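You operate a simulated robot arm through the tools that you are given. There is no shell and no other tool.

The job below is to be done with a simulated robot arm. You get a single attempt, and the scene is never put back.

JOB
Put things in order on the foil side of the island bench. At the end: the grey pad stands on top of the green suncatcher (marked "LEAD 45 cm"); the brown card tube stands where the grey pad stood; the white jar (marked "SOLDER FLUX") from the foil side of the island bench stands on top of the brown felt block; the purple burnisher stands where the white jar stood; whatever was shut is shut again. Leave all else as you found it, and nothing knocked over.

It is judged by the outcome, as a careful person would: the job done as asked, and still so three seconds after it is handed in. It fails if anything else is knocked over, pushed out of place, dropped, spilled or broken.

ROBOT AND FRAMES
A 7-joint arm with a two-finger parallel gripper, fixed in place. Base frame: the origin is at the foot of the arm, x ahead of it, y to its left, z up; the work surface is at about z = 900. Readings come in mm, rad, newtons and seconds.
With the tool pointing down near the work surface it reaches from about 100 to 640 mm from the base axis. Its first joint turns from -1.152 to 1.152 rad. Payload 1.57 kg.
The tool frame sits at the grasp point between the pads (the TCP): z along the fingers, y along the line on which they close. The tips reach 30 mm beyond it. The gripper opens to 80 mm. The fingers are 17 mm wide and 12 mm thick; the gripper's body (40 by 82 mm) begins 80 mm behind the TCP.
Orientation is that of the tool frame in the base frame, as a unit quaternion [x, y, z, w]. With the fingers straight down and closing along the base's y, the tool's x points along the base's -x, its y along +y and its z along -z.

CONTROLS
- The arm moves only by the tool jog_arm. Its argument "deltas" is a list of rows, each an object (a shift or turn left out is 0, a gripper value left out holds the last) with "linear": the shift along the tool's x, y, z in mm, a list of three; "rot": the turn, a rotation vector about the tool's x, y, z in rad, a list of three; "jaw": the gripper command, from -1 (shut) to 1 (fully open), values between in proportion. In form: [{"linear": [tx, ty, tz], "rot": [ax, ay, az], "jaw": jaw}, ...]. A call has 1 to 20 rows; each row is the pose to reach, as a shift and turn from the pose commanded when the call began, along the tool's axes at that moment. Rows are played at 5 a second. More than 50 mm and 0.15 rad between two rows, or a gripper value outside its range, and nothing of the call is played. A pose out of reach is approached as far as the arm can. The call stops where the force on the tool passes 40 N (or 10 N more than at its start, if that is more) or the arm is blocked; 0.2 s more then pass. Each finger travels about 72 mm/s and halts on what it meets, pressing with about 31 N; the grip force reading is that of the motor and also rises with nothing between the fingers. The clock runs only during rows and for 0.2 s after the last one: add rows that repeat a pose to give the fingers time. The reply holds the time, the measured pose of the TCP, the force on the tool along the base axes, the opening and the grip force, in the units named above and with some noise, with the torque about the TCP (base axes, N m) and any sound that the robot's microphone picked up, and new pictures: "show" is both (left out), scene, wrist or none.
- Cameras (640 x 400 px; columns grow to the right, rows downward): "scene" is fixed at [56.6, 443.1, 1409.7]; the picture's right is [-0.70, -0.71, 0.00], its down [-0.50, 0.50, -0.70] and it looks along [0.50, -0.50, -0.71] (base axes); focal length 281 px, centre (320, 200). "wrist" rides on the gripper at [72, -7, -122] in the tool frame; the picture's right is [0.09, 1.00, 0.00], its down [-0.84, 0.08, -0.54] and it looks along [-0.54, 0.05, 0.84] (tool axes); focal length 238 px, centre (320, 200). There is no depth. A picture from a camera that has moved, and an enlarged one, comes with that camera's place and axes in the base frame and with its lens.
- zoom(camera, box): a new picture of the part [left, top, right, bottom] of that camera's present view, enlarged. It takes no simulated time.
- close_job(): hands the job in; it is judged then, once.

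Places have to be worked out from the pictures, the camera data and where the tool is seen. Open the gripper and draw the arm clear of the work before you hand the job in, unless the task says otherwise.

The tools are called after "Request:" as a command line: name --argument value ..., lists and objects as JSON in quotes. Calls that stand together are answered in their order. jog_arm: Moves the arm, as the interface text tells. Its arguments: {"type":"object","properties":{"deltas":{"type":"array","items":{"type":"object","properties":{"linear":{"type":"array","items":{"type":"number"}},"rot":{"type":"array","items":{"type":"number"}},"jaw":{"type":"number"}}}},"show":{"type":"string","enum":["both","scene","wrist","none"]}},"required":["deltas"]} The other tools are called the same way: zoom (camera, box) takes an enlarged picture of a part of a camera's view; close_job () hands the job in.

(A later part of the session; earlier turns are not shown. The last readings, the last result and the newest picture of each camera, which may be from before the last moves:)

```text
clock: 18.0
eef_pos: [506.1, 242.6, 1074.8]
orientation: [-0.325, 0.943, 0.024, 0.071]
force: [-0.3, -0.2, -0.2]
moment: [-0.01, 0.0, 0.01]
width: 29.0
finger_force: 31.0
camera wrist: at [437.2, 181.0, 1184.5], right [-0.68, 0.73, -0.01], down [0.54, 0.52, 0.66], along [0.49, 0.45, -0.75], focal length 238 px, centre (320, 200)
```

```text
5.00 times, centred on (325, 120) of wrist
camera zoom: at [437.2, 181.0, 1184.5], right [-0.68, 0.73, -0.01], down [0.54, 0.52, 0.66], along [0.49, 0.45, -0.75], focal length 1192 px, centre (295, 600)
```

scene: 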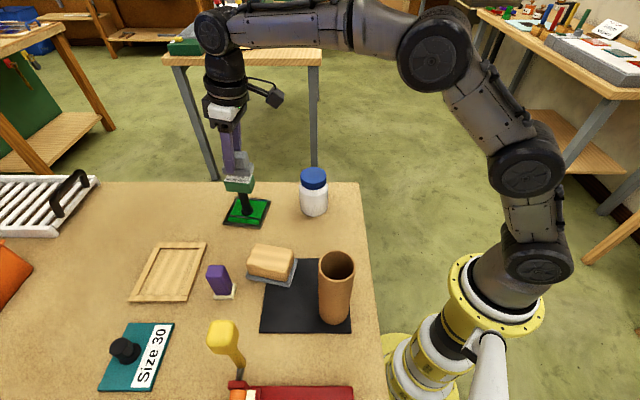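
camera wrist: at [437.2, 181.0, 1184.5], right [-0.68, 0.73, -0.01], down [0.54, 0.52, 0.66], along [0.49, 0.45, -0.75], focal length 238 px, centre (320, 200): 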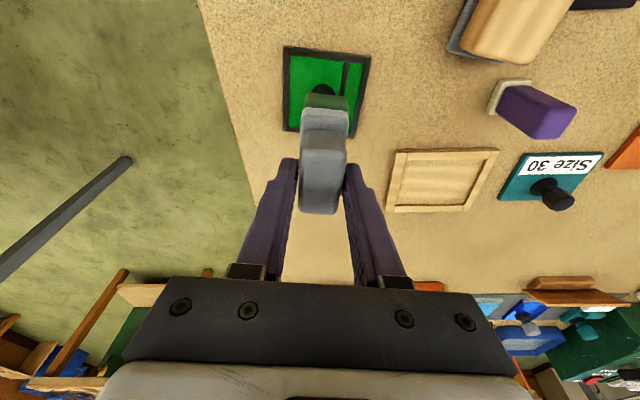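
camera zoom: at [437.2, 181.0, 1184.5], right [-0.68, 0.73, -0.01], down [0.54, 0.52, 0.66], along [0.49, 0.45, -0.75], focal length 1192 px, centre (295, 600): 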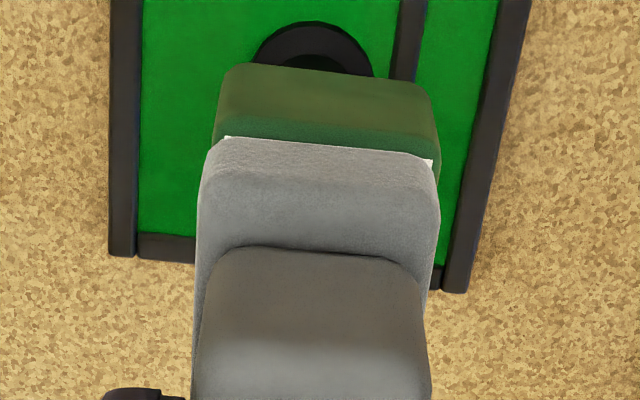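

The views agree the pad needs ~5 mm more away from the robot and ~1.5 mm sideways; rotation matches well. I shift and lower to about 5–8 mm above the top.

Request:
jog_arm --deltas '[{"linear": [-4.9, 1.5, 0.75]}, {"linear": [-4.9, 1.5, 0.75]}, {"linear": [-3.9, 1.5, 7.7]}, {"linear": [-2.9, 1.5, 14.6]}, {"linear": [-2.9, 1.5, 14.6]}]' --show "scene"

Request:
zoom --camera "scene" --box '[220, 145, 268, 193]'

Request:
zoom --camera "wrist" --box '[280, 80, 370, 160]'

```text
clock: 19.2
eef_pos: [507.8, 246.9, 1061.6]
orientation: [-0.325, 0.943, 0.025, 0.071]
force: [-0.5, -0.4, -1.3]
moment: [0.05, 0.02, -0.04]
width: 29.1
finger_force: 31.0
```

scene: 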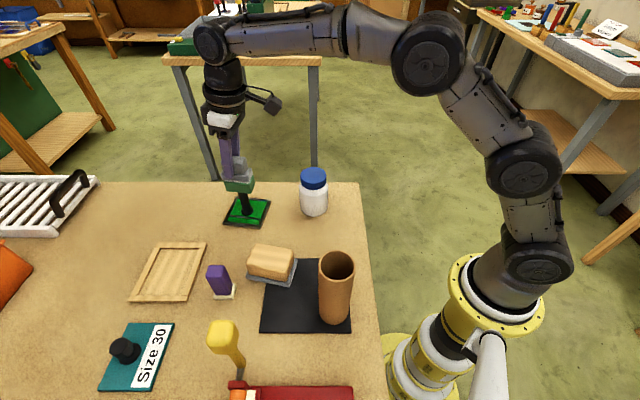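

```text
8.33 times, centred on (244, 169) of scene
camera zoom: at [56.6, 443.1, 1409.7], right [-0.7, -0.71, 0.0], down [-0.5, 0.5, -0.7], along [0.5, -0.5, -0.71], focal length 2344 px, centre (953, 458)
```

zoom: 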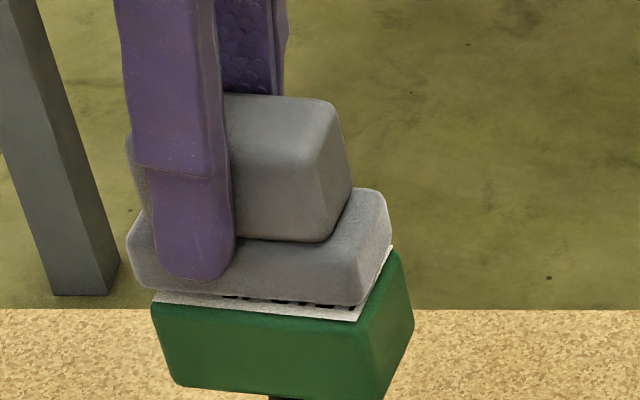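

```text
5.00 times, centred on (325, 120) of wrist
camera zoom: at [440.9, 185.1, 1171.2], right [-0.68, 0.73, -0.01], down [0.54, 0.52, 0.66], along [0.49, 0.45, -0.75], focal length 1192 px, centre (295, 600)
```

zoom: 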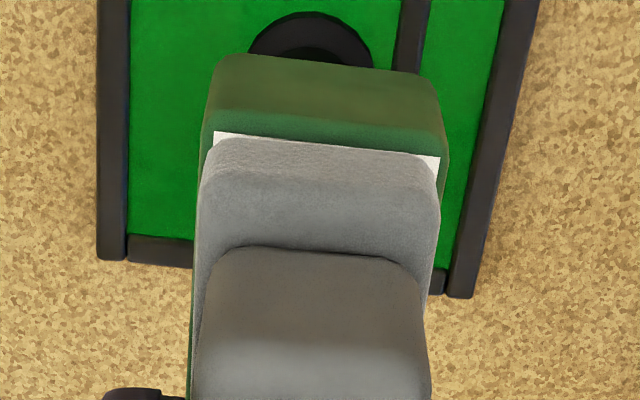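

Alignment is good now with a gap of ~6–7 mm. I lower 4 mm and then in small steps watching the force.

Request:
jog_arm --deltas '[{"linear": [0.3, 0, 2]}, {"linear": [0.6, 0, 4]}, {"linear": [0.75, 0, 5]}, {"linear": [0.75, 0, 5]}]' --show "none"

Request:
zoom --camera "scene" --box '[220, 145, 268, 193]'

```text
clock: 20.2
eef_pos: [508.0, 246.0, 1057.8]
orientation: [-0.325, 0.943, 0.025, 0.074]
force: [-0.5, -3.9, 11.0]
moment: [-0.36, 0.42, 0.08]
width: 29.2
finger_force: 30.9
```

```text
8.33 times, centred on (244, 169) of scene
camera zoom: at [56.4, 442.9, 1409.8], right [-0.7, -0.71, 0.0], down [-0.5, 0.5, -0.7], along [0.5, -0.5, -0.71], focal length 2344 px, centre (953, 458)
```

zoom: 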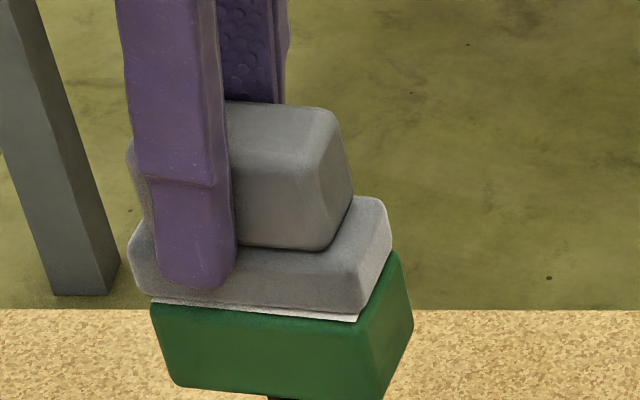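

Contact: 11 N at z≈1057.8, so the top is at ≈1011 as estimated, pad seated over it. I ease off 1 mm and open the fingers gradually.

Request:
jog_arm --deltas '[{"linear": [-0.15, 0, -1.0], "jaw": -1}, {"linear": [-0.15, 0, -1.0], "jaw": -0.25}, {"linear": [-0.15, 0, -1.0], "jaw": -0.2}, {"linear": [-0.15, 0, -1.0], "jaw": -0.1}, {"linear": [-0.15, 0, -1.0], "jaw": 0.1}, {"linear": [-0.15, 0, -1.0], "jaw": 0.3}, {"linear": [-0.15, 0, -1.0], "jaw": 0.3}]'

Request:
zoom --camera "scene" --box '[210, 135, 274, 199]'

Request:
zoom --camera "wrist" --box '[250, 60, 400, 220]'

```text
clock: 21.8
eef_pos: [508.7, 247.2, 1058.6]
orientation: [-0.324, 0.943, 0.024, 0.071]
force: [-0.7, -0.5, -0.7]
moment: [-0.02, -0.02, 0.01]
width: 52.0
finger_force: 0.0
camera wrist: at [440.7, 185.7, 1167.9], right [-0.68, 0.73, -0.01], down [0.54, 0.52, 0.66], along [0.49, 0.45, -0.75], focal length 238 px, centre (320, 200)
```

scene: 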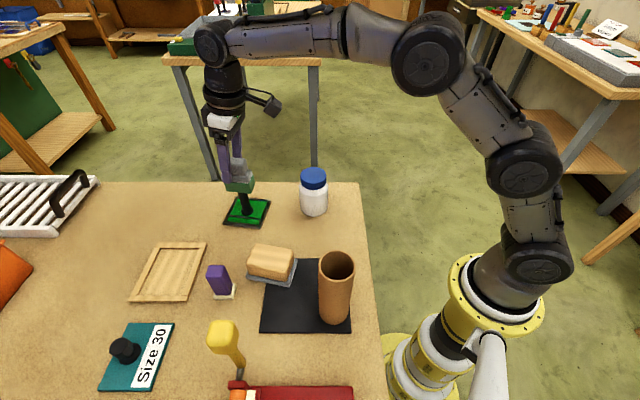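
wrist: 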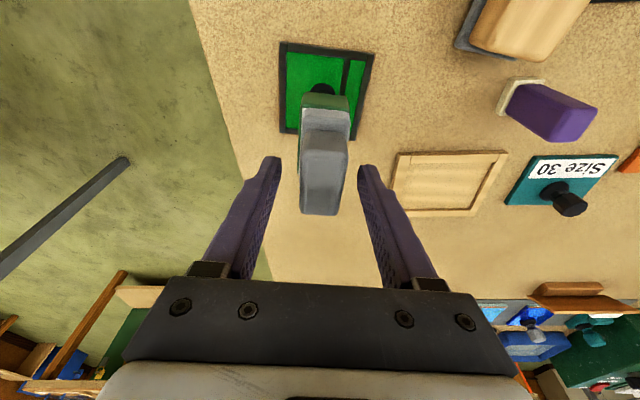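

```text
6.25 times, centred on (242, 167) of scene
camera zoom: at [56.6, 443.1, 1409.7], right [-0.7, -0.71, 0.0], down [-0.5, 0.5, -0.7], along [0.5, -0.5, -0.71], focal length 1758 px, centre (808, 406)
```

zoom: 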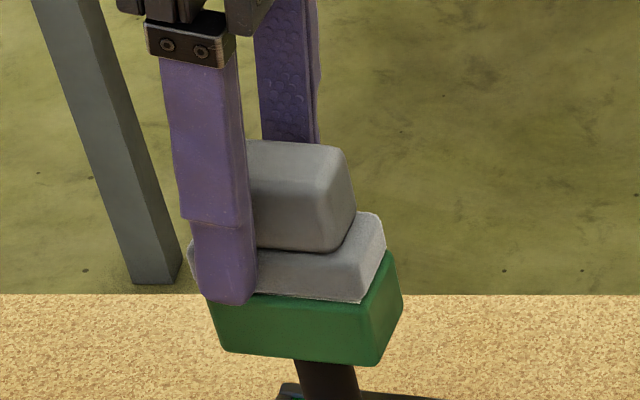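

```text
2.50 times, centred on (325, 140) of wrist
camera zoom: at [440.7, 185.7, 1167.9], right [-0.68, 0.73, -0.01], down [0.54, 0.52, 0.66], along [0.49, 0.45, -0.75], focal length 596 px, centre (308, 350)
```

zoom: 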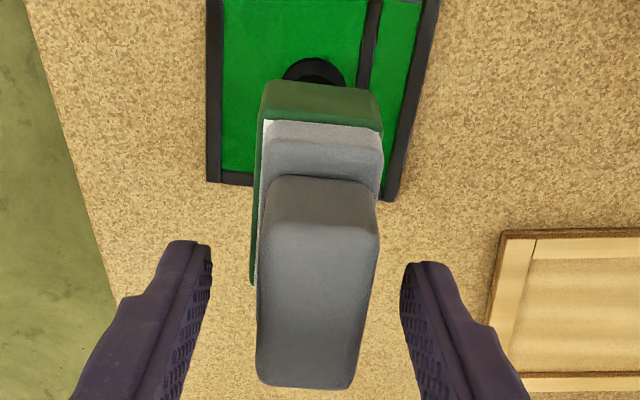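

The pad rests squarely on the suncatcher's top and the fingers are free. I back straight up 60 mm and level the hand.

Request:
jog_arm --deltas '[{"linear": [-1.5, 0, -9.9]}, {"linear": [-4.5, 0, -29.7]}, {"linear": [-9, 0, -59.3]}, {"linear": [-9, 0, -65], "rot": [0, 0.075, 0]}, {"linear": [-9, 0, -75], "rot": [0, 0.15, 0]}, {"linear": [-9, 0, -85], "rot": [0, 0.15, 0]}, {"linear": [-9, 0, -85], "rot": [0, 0.15, 0]}]'

Request:
zoom --camera "scene" --box '[190, 130, 350, 240]'

```text
clock: 23.4
eef_pos: [506.0, 245.2, 1142.8]
orientation: [-0.326, 0.945, 0.0, 0.0]
force: [-0.2, -0.1, -0.2]
moment: [-0.02, 0.01, 0.0]
width: 51.9
finger_force: 0.1
camera wrist: at [452.0, 194.3, 1265.4], right [-0.69, 0.73, 0.0], down [0.61, 0.58, 0.54], along [0.39, 0.37, -0.84], focal length 238 px, centre (320, 200)
```

scene: 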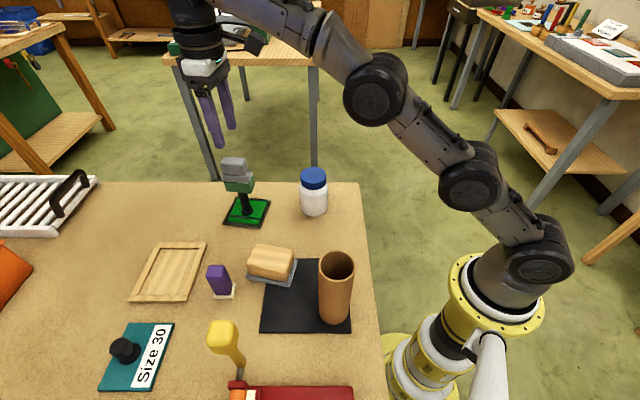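
wrist: 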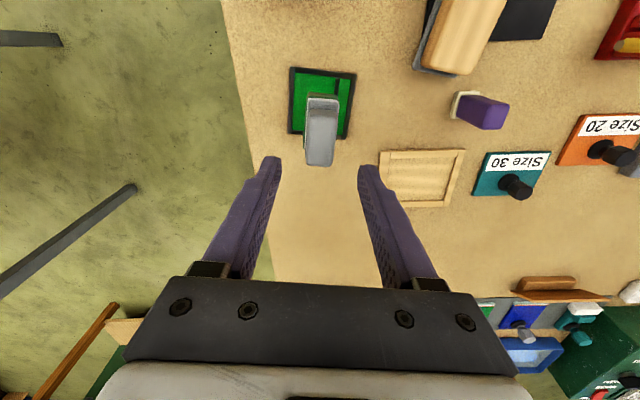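

```text
3.64 times, centred on (270, 185) of scene
camera zoom: at [56.6, 443.1, 1409.7], right [-0.7, -0.71, 0.0], down [-0.5, 0.5, -0.7], along [0.5, -0.5, -0.71], focal length 1023 px, centre (502, 254)
```

zoom: 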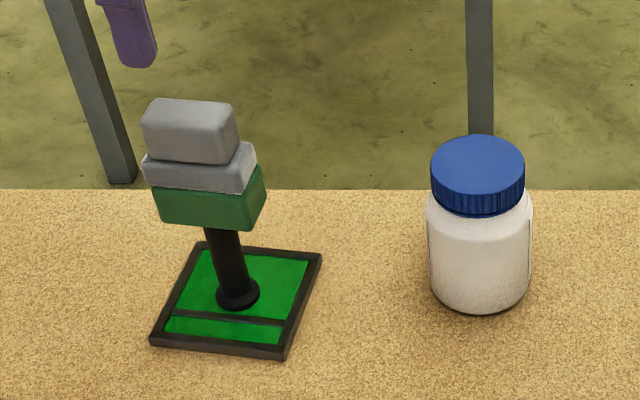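

Pad stable on the suncatcher. Now to the tube: I move above it (est. (191, 272), top ≈1068) at z≈1170 with jaws fully open.

Request:
jog_arm --deltas '[{"linear": [28.9, 26.9, -3.4], "rot": [0, 0, -0.015], "jaw": 1}, {"linear": [57.8, 53.8, -6.8], "rot": [0, 0, -0.03], "jaw": 1}, {"linear": [86.7, 80.7, -10], "rot": [0, 0, -0.045], "jaw": 1}, {"linear": [115.6, 107.6, -13.5], "rot": [0, 0, -0.06], "jaw": 1}, {"linear": [144.6, 134.6, -17], "rot": [0, 0, -0.075], "jaw": 1}, {"linear": [173.5, 161.5, -20], "rot": [0, 0, -0.09], "jaw": 1}, {"linear": [202.4, 188.4, -23.5], "rot": [0, 0, -0.105], "jaw": 1}, {"linear": [231.3, 215.3, -27], "rot": [0, 0, -0.122], "jaw": 1}, {"linear": [231.3, 215.3, -27], "rot": [0, 0, -0.122], "jaw": 1}]'

Request:
zoom --camera "wrist" --box '[240, 60, 400, 200]'

```text
clock: 25.4
eef_pos: [189.5, 270.7, 1169.1]
orientation: [-0.382, 0.924, 0.0, 0.0]
force: [0.4, -0.2, -0.3]
moment: [0.0, 0.0, 0.0]
width: 79.9
finger_force: 0.1
camera wrist: at [141.7, 215.0, 1291.3], right [-0.77, 0.64, 0.0], down [0.54, 0.65, 0.54], along [0.35, 0.42, -0.84], focal length 238 px, centre (320, 200)
```

scene: 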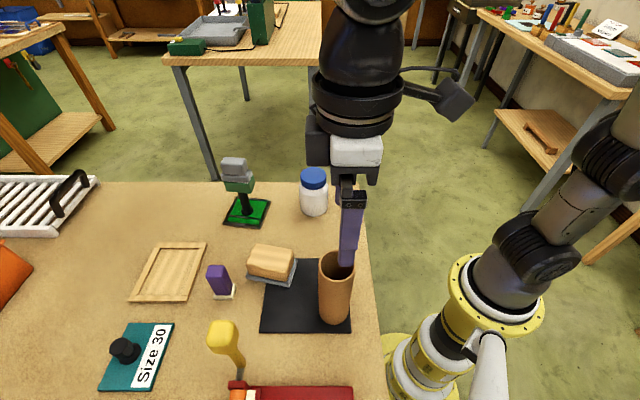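
wrist: 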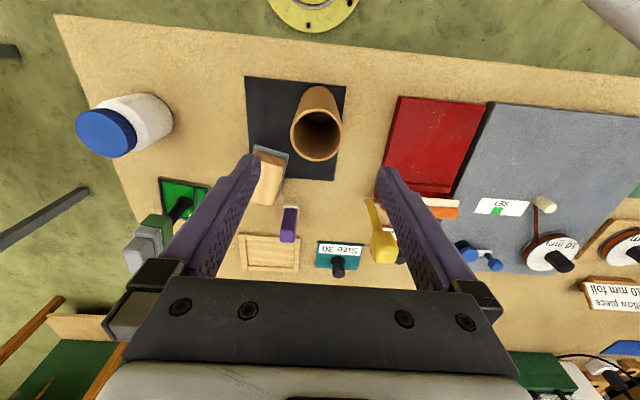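

```text
2.86 times, centred on (320, 130) of wrist
camera zoom: at [141.7, 215.0, 1291.3], right [-0.77, 0.64, 0.0], down [0.54, 0.65, 0.54], along [0.35, 0.42, -0.84], focal length 681 px, centre (320, 400)
```

zoom: 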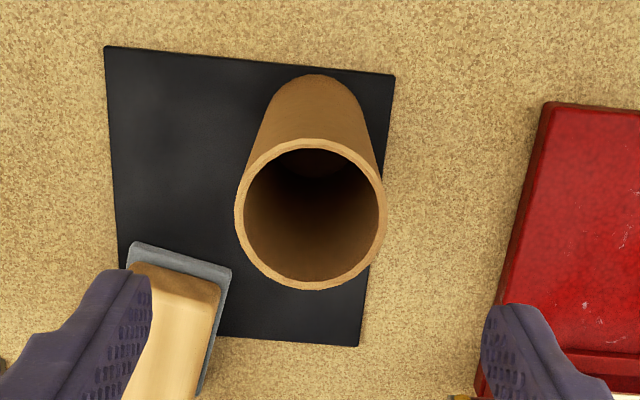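

Tube: centre ≈(194, 270.6), Ø≈53, top ≈1056. I centre on it and descend to TCP z≈1030, then close.

Request:
jog_arm --deltas '[{"linear": [-2.9, -3.3, 0], "jaw": 1}, {"linear": [-2.9, -3.3, 40], "jaw": 1}, {"linear": [-2.9, -3.3, 80], "jaw": 1}, {"linear": [-2.9, -3.3, 110], "jaw": 1}, {"linear": [-2.9, -3.3, 110], "jaw": 1}]'

Request:
zoom --camera "scene" --box '[260, 200, 400, 340]'

```text
clock: 26.6
eef_pos: [196.0, 271.9, 1058.1]
orientation: [-0.382, 0.924, -0.001, 0.0]
force: [0.4, -0.5, -1.0]
moment: [-0.02, 0.03, -0.02]
width: 80.2
finger_force: 0.0
camera wrist: at [147.5, 215.6, 1180.0], right [-0.77, 0.64, 0.0], down [0.54, 0.65, 0.54], along [0.35, 0.42, -0.84], focal length 238 px, centre (320, 200)
```

scene: 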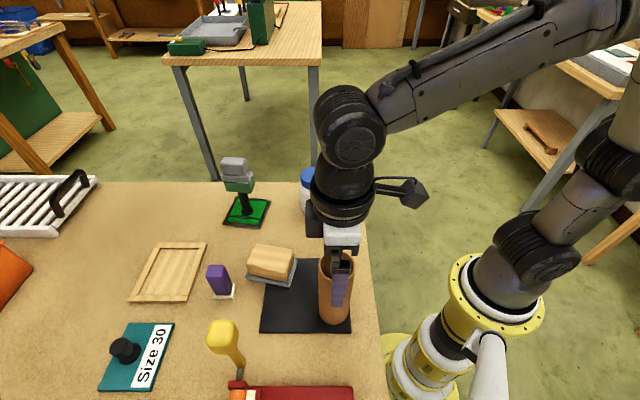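
wrist: 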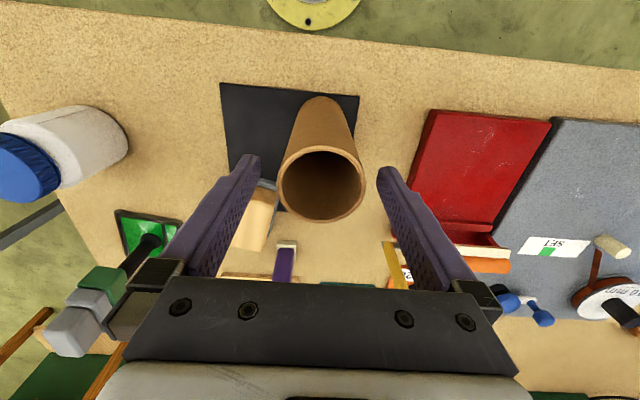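

```text
2.86 times, centred on (330, 270) of scene
camera zoom: at [56.6, 443.1, 1409.7], right [-0.7, -0.71, 0.0], down [-0.5, 0.5, -0.7], along [0.5, -0.5, -0.71], focal length 804 px, centre (291, 0)
```

zoom: 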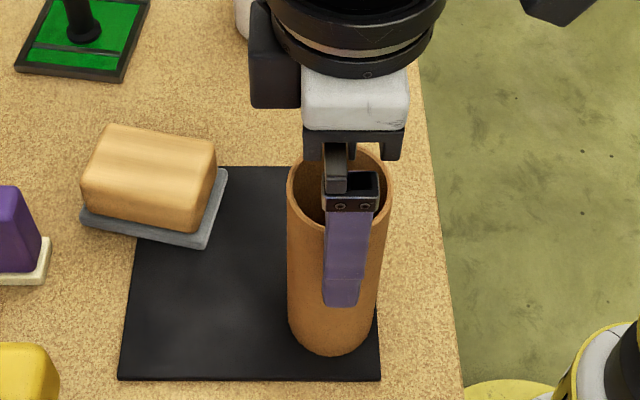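

Tube is centred between the fingers. Descending the last 28 mm and closing.

Request:
jog_arm --deltas '[{"linear": [1, 0, 14], "jaw": 1}, {"linear": [1, 0, 28], "jaw": 1}, {"linear": [1, 0, 28], "jaw": 1}, {"linear": [1, 0, 28], "jaw": 0.4}, {"linear": [1, 0, 28], "jaw": -1}, {"linear": [1, 0, 28], "jaw": -1}, {"linear": [1, 0, 28], "jaw": -1}]' --show "wrist"

```text
clock: 28.2
eef_pos: [195.8, 270.0, 1031.2]
orientation: [-0.383, 0.924, -0.001, 0.001]
force: [0.4, 0.5, -0.5]
moment: [0.0, 0.0, 0.02]
width: 52.0
finger_force: 30.8
camera wrist: at [147.2, 213.7, 1153.0], right [-0.77, 0.64, 0.0], down [0.54, 0.65, 0.54], along [0.35, 0.42, -0.84], focal length 238 px, centre (320, 200)
```

wrist: 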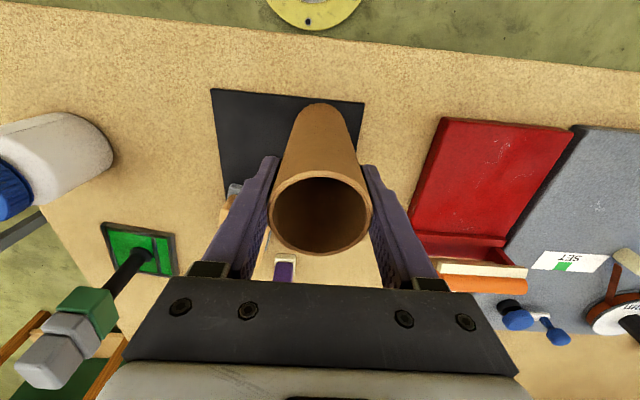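

Tube gripped at 52 mm. Lifting straight up ~98 mm (tube bottom to ≈1000), then carrying it around, keeping well clear of the crank.

Request:
jog_arm --deltas '[{"linear": [0, 0, -8]}, {"linear": [0, 0, -30]}, {"linear": [0, 0, -65]}, {"linear": [0, 0, -98]}, {"linear": [-35, 1, -98]}, {"linear": [-70, 2, -98]}, {"linear": [-105, 3, -98]}, {"linear": [-137, 4.2, -98]}, {"linear": [-137, 4.2, -98]}]'

```text
clock: 30.2
eef_pos: [287.7, 370.8, 1129.9]
orientation: [-0.383, 0.924, 0.0, -0.001]
force: [0.4, 0.2, -1.3]
moment: [0.01, 0.0, 0.0]
width: 52.0
finger_force: 30.7
camera wrist: at [239.2, 313.9, 1251.4], right [-0.77, 0.64, 0.0], down [0.54, 0.65, 0.54], along [0.35, 0.42, -0.84], focal length 238 px, centre (320, 200)
```

scene: 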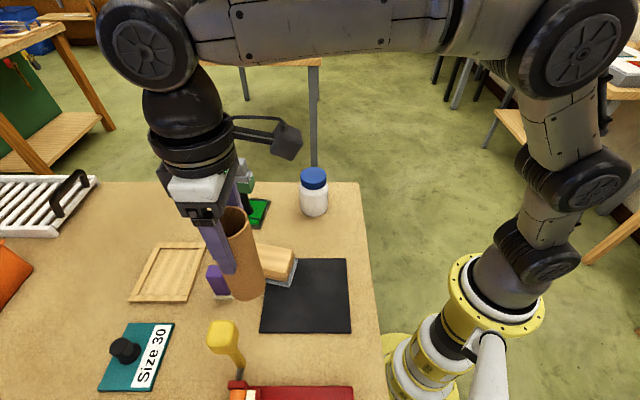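
wrist: 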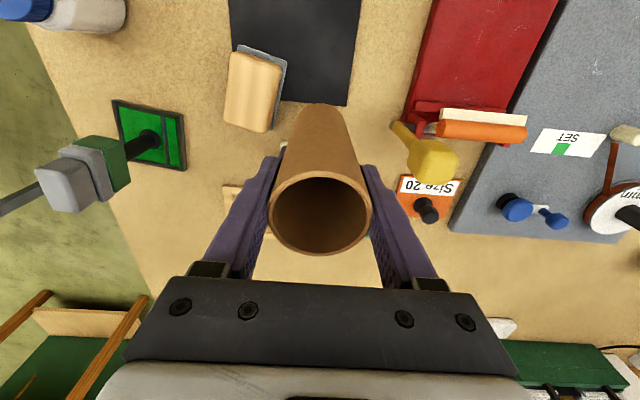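

Mat and block undisturbed. Moving over the pad's old spot (291.5, 457.5) at this height and checking clearance to the crank.

Request:
jog_arm --deltas '[{"linear": [-22, 20, 0]}, {"linear": [-43, 39, 0]}, {"linear": [-64, 58.6, 0]}, {"linear": [-64, 58.6, 0]}, {"linear": [-64, 58.6, 0]}]'

Request:
zoom --camera "scene" --box '[80, 180, 300, 400]'

```text
clock: 31.4
eef_pos: [289.9, 458.0, 1129.2]
orientation: [-0.383, 0.924, 0.0, 0.0]
force: [-0.6, -0.4, -0.2]
moment: [-0.01, -0.03, -0.02]
width: 52.0
finger_force: 31.3
camera wrist: at [242.5, 400.7, 1252.0], right [-0.77, 0.64, 0.0], down [0.54, 0.65, 0.54], along [0.35, 0.42, -0.84], focal length 238 px, centre (320, 200)
```

scene: 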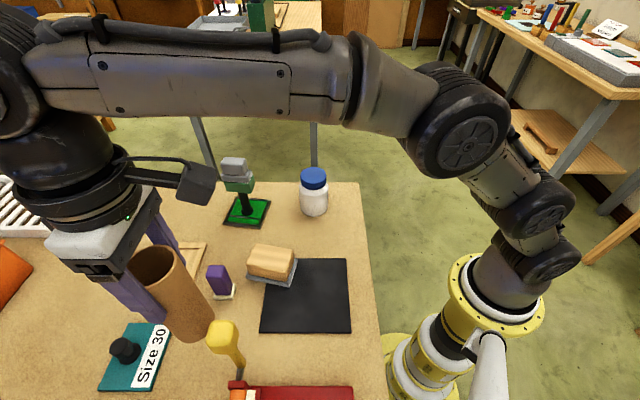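
wrist: 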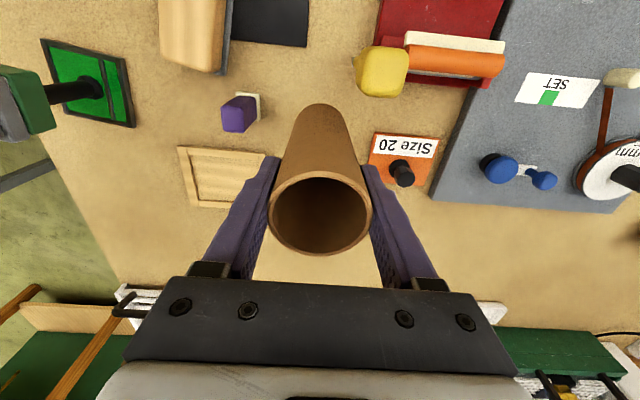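

```text
1.82 times, centred on (190, 290) of scene
camera zoom: at [56.6, 443.1, 1409.7], right [-0.7, -0.71, 0.0], down [-0.5, 0.5, -0.7], along [0.5, -0.5, -0.71], focal length 512 px, centre (556, 36)
```

zoom: 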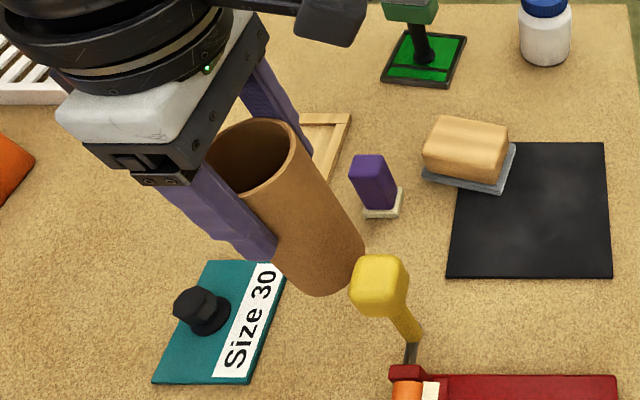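

Clearances match expectations (crank knob ~72 mm from tube axis). I descend 93 mm, to a few mm above the bench.

Request:
jog_arm --deltas '[{"linear": [-0.8, -1.5, 0]}, {"linear": [-0.8, -1.5, 35]}, {"linear": [-0.8, -1.5, 65]}, {"linear": [-0.8, -1.5, 85]}, {"linear": [-0.8, -1.5, 93]}, {"linear": [-0.8, -1.5, 93]}]'

Request:
zoom --camera "scene" --box '[120, 240, 280, 400]'

```text
clock: 32.8
eef_pos: [293.5, 456.2, 1036.6]
orientation: [-0.382, 0.924, 0.0, 0.0]
force: [-0.5, 0.1, 0.0]
moment: [0.01, 0.02, 0.0]
width: 51.8
finger_force: 31.0
camera wrist: at [245.2, 400.1, 1159.2], right [-0.77, 0.64, 0.0], down [0.54, 0.65, 0.54], along [0.35, 0.42, -0.84], focal length 238 px, centre (320, 200)
```

scene: 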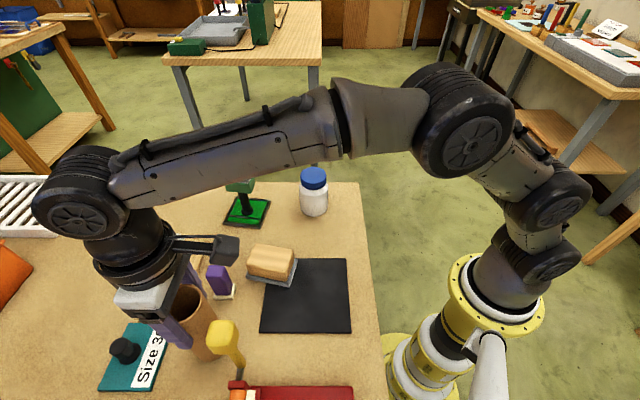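
wrist: 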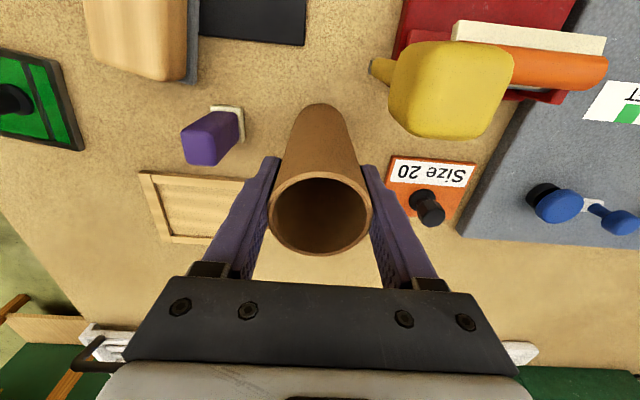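

```text
2.50 times, centred on (200, 320) of scene
camera zoom: at [56.6, 443.1, 1409.7], right [-0.7, -0.71, 0.0], down [-0.5, 0.5, -0.7], along [0.5, -0.5, -0.71], focal length 703 px, centre (620, -100)
```

zoom: 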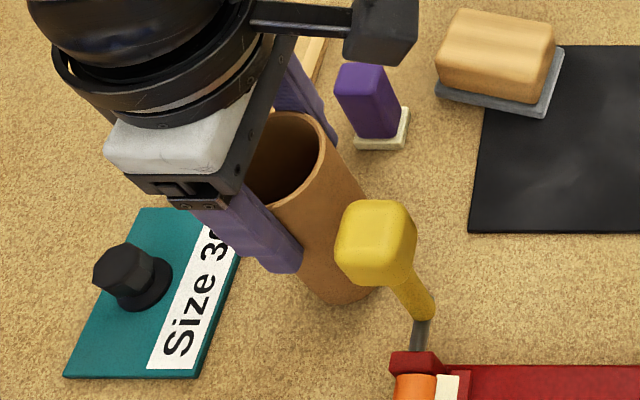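

Tube a few mm above the bench. I correct ~2 mm sideways and lower slowly.

Request:
jog_arm --deltas '[{"linear": [0.5, 1.2, 2]}, {"linear": [0.5, 2.3, 4]}, {"linear": [0.5, 2.3, 5.5]}, {"linear": [0.5, 2.3, 5.5]}]' --show "none"

```text
clock: 33.8
eef_pos: [291.6, 456.9, 1031.3]
orientation: [-0.383, 0.924, -0.001, 0.0]
force: [-0.7, 0.0, -1.8]
moment: [0.01, -0.02, 0.0]
width: 51.9
finger_force: 30.9
```

No contact yet at 1031.3; lowering another 2.5 mm in small steps.

Request:
jog_arm --deltas '[{"linear": [0, 0, 1]}, {"linear": [0, 0, 2]}, {"linear": [0, 0, 2.5]}, {"linear": [0, 0, 2.5]}]' --show "none"

```text
clock: 34.8
eef_pos: [292.8, 458.0, 1028.7]
orientation: [-0.383, 0.924, 0.0, 0.0]
force: [-0.1, -0.2, -1.1]
moment: [0.01, 0.02, 0.04]
width: 51.8
finger_force: 30.7
```

Still no contact; two more millimetres.

Request:
jog_arm --deltas '[{"linear": [0, 0, 0.7]}, {"linear": [0, 0, 1.4]}, {"linear": [0, 0, 1.4]}]' --show "none"

```text
clock: 35.6
eef_pos: [292.0, 456.8, 1026.9]
orientation: [-0.382, 0.924, -0.001, 0.0]
force: [-0.4, 0.1, -1.5]
moment: [-0.02, -0.02, -0.02]
width: 51.7
finger_force: 31.0
```

No contact yet; I check the tube's foot in the scene view before going further.

Request:
zoom --camera "scene" --box '[160, 300, 260, 400]'

Request:
jog_arm --deltas '[{"linear": [0, 0, 0.7]}, {"linear": [0, 0, 1.4]}, {"linear": [0, 0, 1.4]}]' --show "none"

```text
4.00 times, centred on (210, 350) of scene
camera zoom: at [56.6, 443.1, 1409.7], right [-0.7, -0.71, 0.0], down [-0.5, 0.5, -0.7], along [0.5, -0.5, -0.71], focal length 1125 px, centre (760, -400)
```

zoom: 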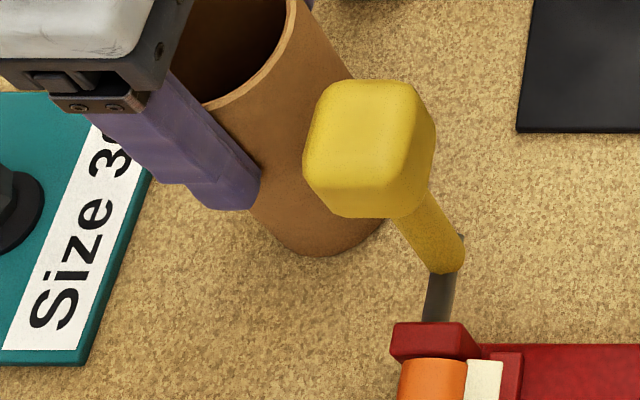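

```text
clock: 36.4
eef_pos: [292.4, 458.1, 1025.8]
orientation: [-0.383, 0.924, 0.001, 0.0]
force: [-0.2, 0.0, -0.7]
moment: [0.01, -0.02, 0.02]
width: 51.8
finger_force: 30.8
```

Force barely changed; one more small step.

Request:
jog_arm --deltas '[{"linear": [0, 0, 0.6]}, {"linear": [0, 0, 1.2]}, {"linear": [0, 0, 1.2]}]' --show "none"

```text
clock: 37.2
eef_pos: [292.4, 457.6, 1023.8]
orientation: [-0.382, 0.924, -0.001, 0.0]
force: [0.6, 0.2, -1.9]
moment: [0.02, 0.03, 0.01]
width: 51.6
finger_force: 30.6
```

Still free. I look at the tube foot again for its shadow/contact.

Request:
zoom --camera "scene" --box '[180, 320, 230, 370]'

Request:
zoom --camera "wrist" --box '[220, 60, 420, 260]'

```text
8.00 times, centred on (205, 345) of scene
camera zoom: at [56.6, 443.1, 1409.7], right [-0.7, -0.71, 0.0], down [-0.5, 0.5, -0.7], along [0.5, -0.5, -0.71], focal length 2250 px, centre (1240, -960)
```

zoom: 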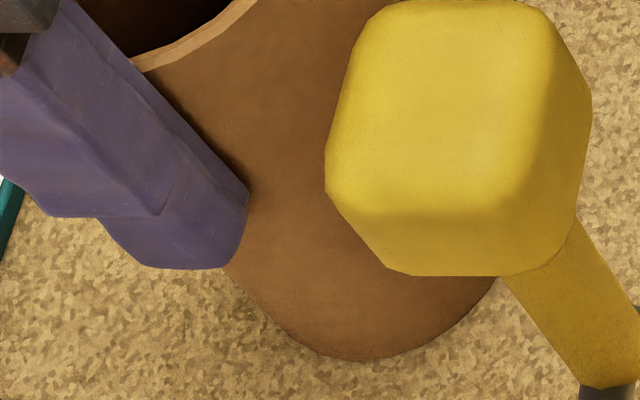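

```text
2.00 times, centred on (320, 160) of wrist
camera zoom: at [244.1, 401.1, 1147.0], right [-0.77, 0.64, 0.0], down [0.54, 0.65, 0.54], along [0.35, 0.42, -0.84], focal length 477 px, centre (320, 280)
```

zoom: 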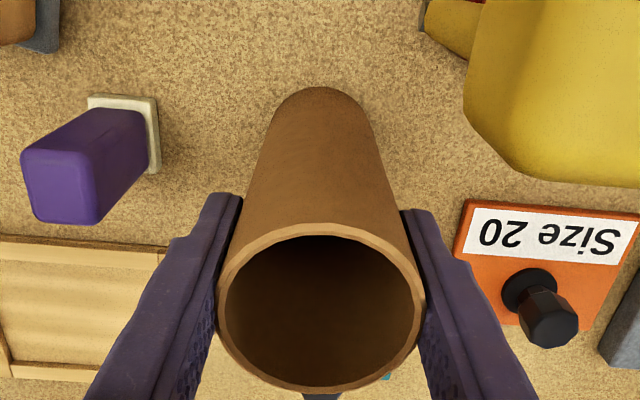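

No slip visible. I keep lowering in small steps until contact is felt.

Request:
jog_arm --deltas '[{"linear": [0, 0, 0.7]}, {"linear": [0, 0, 1.4]}, {"linear": [0, 0, 1.4]}]' --show "none"

Request:
jog_arm --deltas '[{"linear": [0, 0, 0.7]}, {"linear": [0, 0, 1.4]}, {"linear": [0, 0, 1.4]}]' --show "none"

```text
clock: 38.0
eef_pos: [291.4, 456.8, 1024.3]
orientation: [-0.383, 0.924, 0.0, 0.001]
force: [1.4, -0.9, 4.1]
moment: [-0.09, -0.11, 0.02]
width: 51.7
finger_force: 30.7
```

```text
clock: 38.8
eef_pos: [291.6, 457.6, 1024.3]
orientation: [-0.383, 0.924, 0.001, 0.001]
force: [-3.1, -3.1, 16.1]
moment: [-0.46, 0.4, 0.02]
width: 51.7
finger_force: 31.6
```

Contact felt (4 N, then 16 N) at z≈1024. I ease up 1.5 mm and open the fingers gradually.

Request:
jog_arm --deltas '[{"linear": [0, 0, -1.5], "jaw": -1}, {"linear": [0, 0, -1.5], "jaw": 0.33}, {"linear": [0, 0, -1.5], "jaw": 0.4}, {"linear": [0, 0, -1.5], "jaw": 0.6}, {"linear": [0, 0, -1.5], "jaw": 1}, {"linear": [0, 0, -1.5], "jaw": 1}, {"linear": [0, 0, -1.5], "jaw": 1}]'

Request:
zoom --camera "scene" --box '[140, 260, 260, 380]'

```text
clock: 40.4
eef_pos: [292.4, 456.9, 1022.9]
orientation: [-0.383, 0.924, -0.001, 0.0]
force: [0.1, 0.7, -0.3]
moment: [0.02, -0.01, 0.02]
width: 80.0
finger_force: 0.1
camera wrist: at [244.0, 400.6, 1145.6], right [-0.77, 0.64, 0.0], down [0.54, 0.65, 0.54], along [0.35, 0.42, -0.84], focal length 238 px, centre (320, 200)
```

scene: 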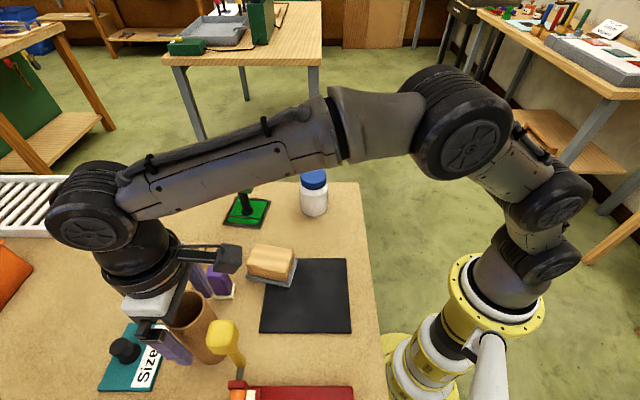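
wrist: 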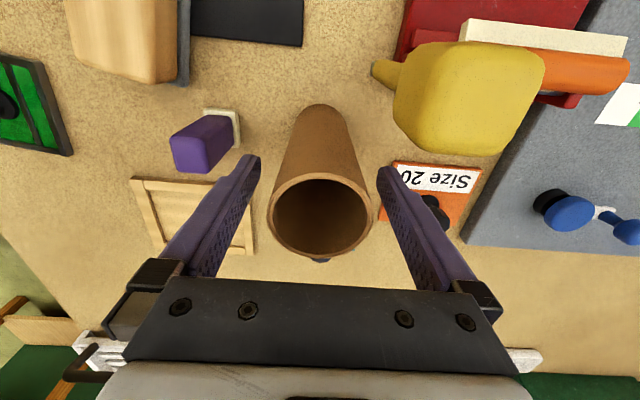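

```text
3.33 times, centred on (200, 320) of scene
camera zoom: at [56.6, 443.1, 1409.7], right [-0.7, -0.71, 0.0], down [-0.5, 0.5, -0.7], along [0.5, -0.5, -0.71], focal length 938 px, centre (720, -200)
```

zoom: 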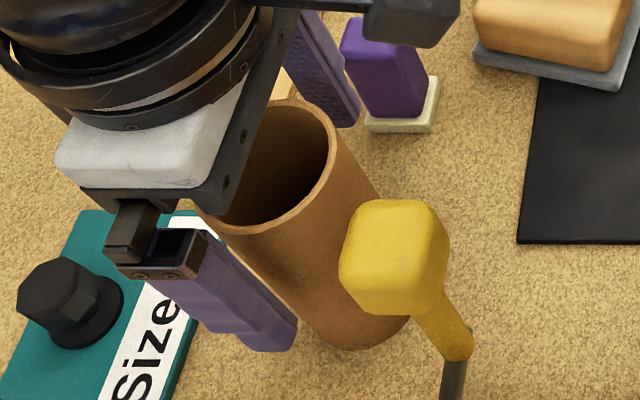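

Tube stands on the pad's old spot. I back up 100 mm, then cross over to above the jar.

Request:
jog_arm --deltas '[{"linear": [0, 0, -15]}, {"linear": [0, 0, -55]}, {"linear": [0, 0, -100]}, {"linear": [16, -33, -103]}, {"linear": [32, -66, -106]}, {"linear": [48, -99, -109]}, {"linear": [65, -133, -112]}, {"linear": [81, -166, -115]}, {"linear": [97, -199, -118]}, {"linear": [113, -232, -121]}, {"linear": [130, -265, -124]}, {"linear": [146, -298, -125]}, {"linear": [162, -331, -125]}, {"linear": [162, -331, -125]}]'

Request:
zoom --camera "wrist" --box '[220, 40, 420, 200]'

Request:
zoom --camera "scene" --box '[140, 240, 300, 400]'

```text
clock: 43.4
eef_pos: [411.5, 109.9, 1150.2]
orientation: [-0.383, 0.924, 0.0, 0.001]
force: [0.2, -1.1, 0.0]
moment: [0.02, 0.03, 0.01]
width: 80.1
finger_force: 0.0
camera wrist: at [363.8, 52.4, 1272.3], right [-0.77, 0.64, 0.0], down [0.54, 0.65, 0.54], along [0.35, 0.42, -0.84], focal length 238 px, centre (320, 200)
```

scene: 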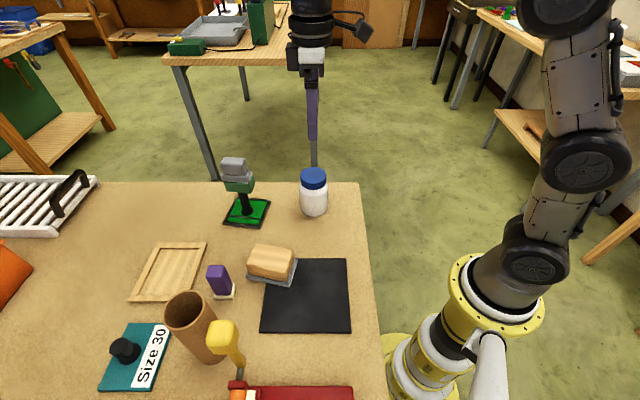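
wrist: 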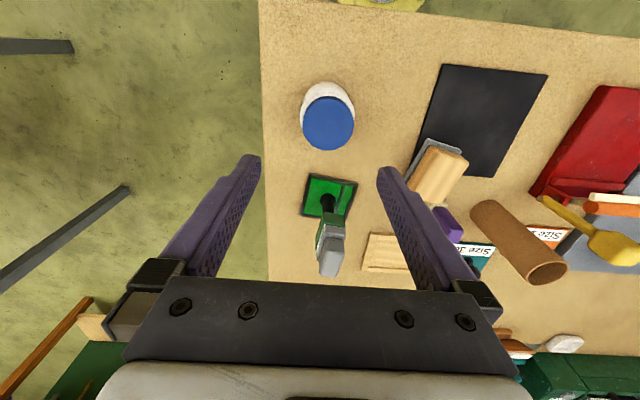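

```text
2.50 times, centred on (320, 120) of wrist
camera zoom: at [363.8, 52.4, 1272.3], right [-0.77, 0.64, 0.0], down [0.54, 0.65, 0.54], along [0.35, 0.42, -0.84], focal length 596 px, centre (320, 400)
```

zoom: 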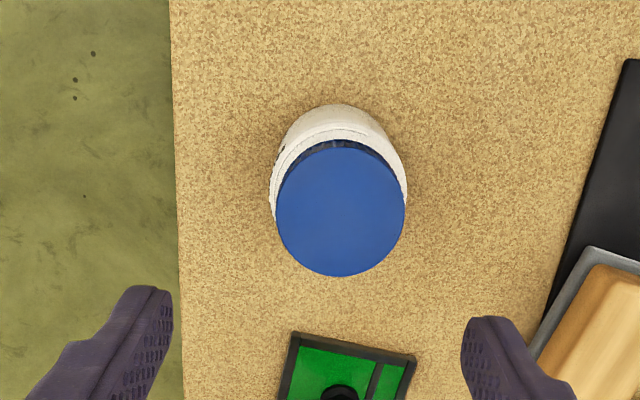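

```text
2.50 times, centred on (220, 320) of scene
camera zoom: at [56.6, 443.0, 1409.7], right [-0.7, -0.71, 0.0], down [-0.5, 0.5, -0.7], along [0.5, -0.5, -0.71], focal length 703 px, centre (570, -100)
```

zoom: 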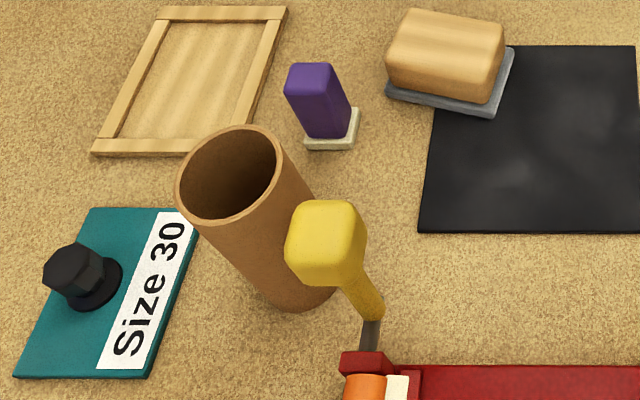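

Jar refined: centre ≈(406, 117.5), cap top ≈1002, body Ø≈68. I shift over it and come down to z≈1060 for a precise centring check.

Request:
jog_arm --deltas '[{"linear": [-1, 9.3, 0], "jaw": 1}, {"linear": [-1, 9.3, 40], "jaw": 1}, {"linear": [-1, 9.3, 90], "jaw": 1}, {"linear": [-1, 9.3, 90], "jaw": 1}]'

Request:
zoom --camera "wrist" --box '[220, 60, 420, 220]'

Request:
zoom --camera "scene" --box '[250, 110, 380, 240]'

```text
clock: 44.4
eef_pos: [406.5, 115.7, 1056.7]
orientation: [-0.382, 0.924, 0.0, 0.0]
force: [-0.7, -0.1, 0.1]
moment: [0.0, 0.0, 0.01]
width: 80.0
finger_force: 0.1
camera wrist: at [358.7, 59.2, 1178.9], right [-0.77, 0.64, 0.0], down [0.54, 0.65, 0.54], along [0.35, 0.42, -0.84], focal length 238 px, centre (320, 200)
```

scene: 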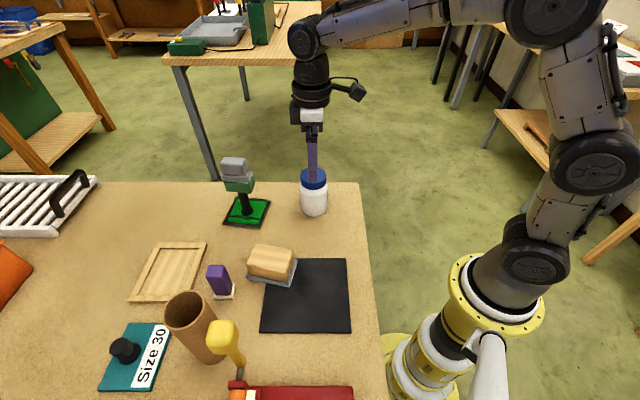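
wrist: 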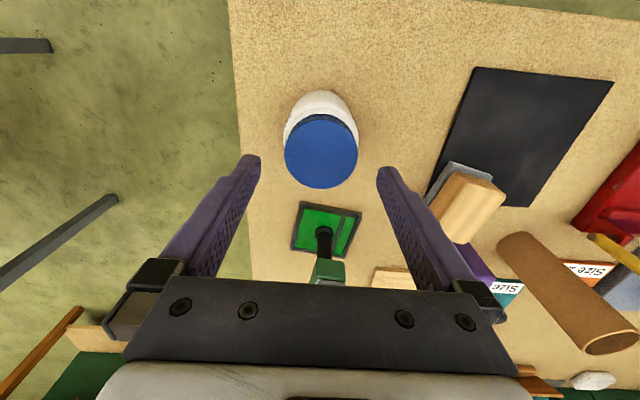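

```text
2.50 times, centred on (320, 140) of wrist
camera zoom: at [358.7, 59.2, 1178.9], right [-0.77, 0.64, 0.0], down [0.54, 0.65, 0.54], along [0.35, 0.42, -0.84], focal length 596 px, centre (320, 350)
```

zoom: 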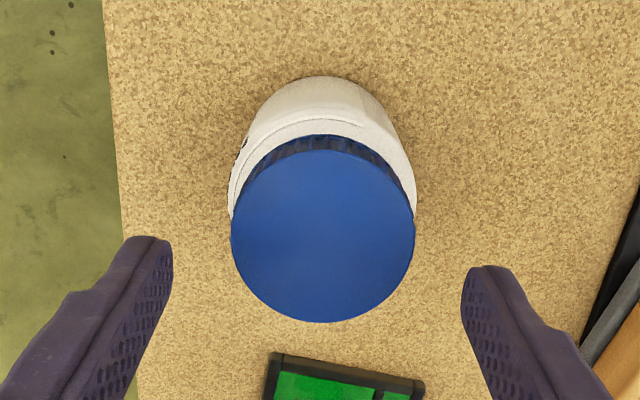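

```text
3.08 times, centred on (315, 175) of scene
camera zoom: at [56.6, 443.0, 1409.7], right [-0.7, -0.71, 0.0], down [-0.5, 0.5, -0.7], along [0.5, -0.5, -0.71], focal length 866 px, centre (335, 277)
```

zoom: 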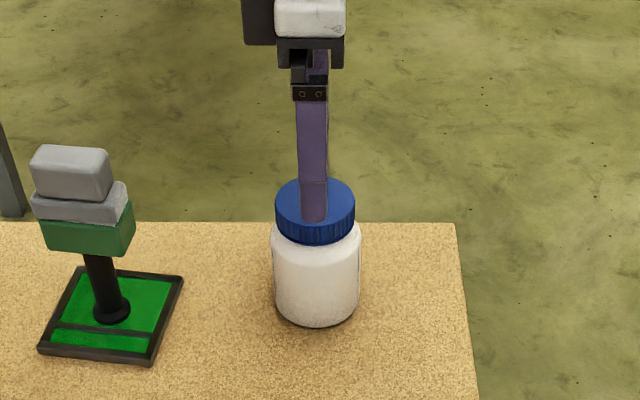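

Centred within ~1 mm (jar centre ≈(405.4, 116)). Descending along the jar's sides to z≈950, then closing on the body.

Request:
jog_arm --deltas '[{"linear": [0.5, 1, 20], "jaw": 1}, {"linear": [0.5, 1, 45], "jaw": 1}, {"linear": [0.5, 1, 70], "jaw": 1}, {"linear": [0.5, 1, 90], "jaw": 1}, {"linear": [0.5, 1, 107], "jaw": 1}, {"linear": [0.5, 1, 107], "jaw": 1}]'

Request:
zoom --camera "wrist" --box '[220, 100, 420, 260]'

Request:
zoom --camera "scene" --box '[260, 130, 370, 240]'

```text
clock: 45.8
eef_pos: [405.7, 116.9, 950.9]
orientation: [-0.383, 0.924, 0.0, 0.0]
force: [-0.1, -0.4, -0.7]
moment: [-0.01, 0.01, 0.01]
width: 80.0
finger_force: 0.1
camera wrist: at [357.1, 59.0, 1072.0], right [-0.77, 0.64, 0.0], down [0.54, 0.65, 0.54], along [0.35, 0.42, -0.84], focal length 238 px, centre (320, 200)
```

scene: 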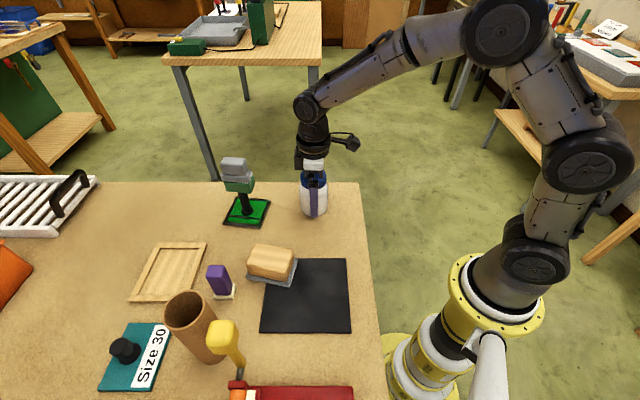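
wrist: 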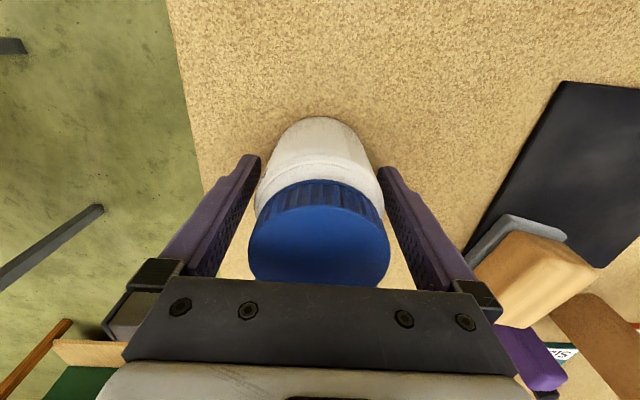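

```text
2.50 times, centred on (320, 180) of wrist
camera zoom: at [357.1, 59.0, 1072.0], right [-0.77, 0.64, 0.0], down [0.54, 0.65, 0.54], along [0.35, 0.42, -0.84], focal length 596 px, centre (320, 250)
```

zoom: 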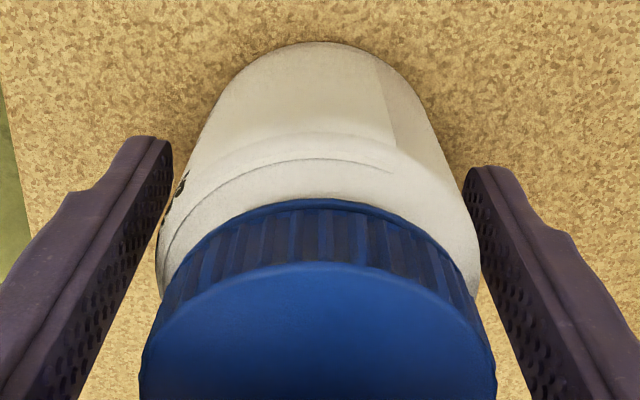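

```text
3.64 times, centred on (315, 185) of scene
camera zoom: at [56.6, 443.1, 1409.7], right [-0.7, -0.71, 0.0], down [-0.5, 0.5, -0.7], along [0.5, -0.5, -0.71], focal length 1023 px, centre (338, 254)
```

zoom: 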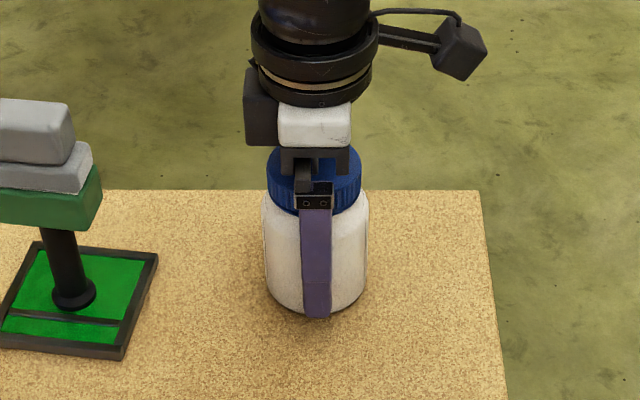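

The fingers straddle the jar cleanly. Closing on the body.

Request:
jog_arm --deltas '[{"linear": [0, 0, 0], "jaw": 0.85}, {"linear": [0, 0, 0], "jaw": 0.7}, {"linear": [0, 0, 0], "jaw": -1}, {"linear": [0, 0, 0], "jaw": -1}, {"linear": [0, 0, 0], "jaw": -1}]' --show "wrist"

```text
clock: 47.0
eef_pos: [405.4, 115.8, 948.6]
orientation: [-0.383, 0.924, 0.0, 0.0]
force: [0.6, -0.1, -0.8]
moment: [0.0, -0.08, 0.0]
width: 67.3
finger_force: 31.0
camera wrist: at [357.2, 59.0, 1072.3], right [-0.77, 0.64, 0.0], down [0.54, 0.65, 0.54], along [0.35, 0.42, -0.84], focal length 238 px, centre (320, 200)
```

wrist: 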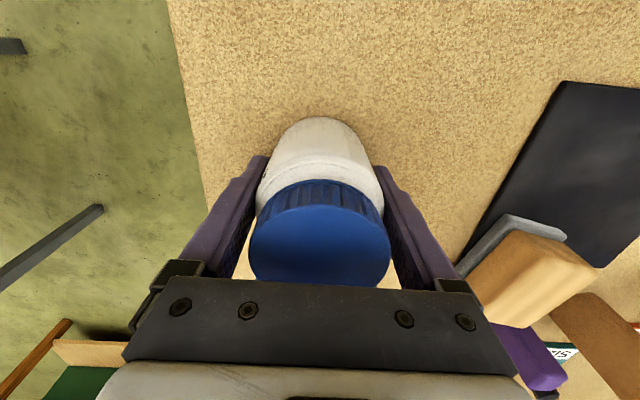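

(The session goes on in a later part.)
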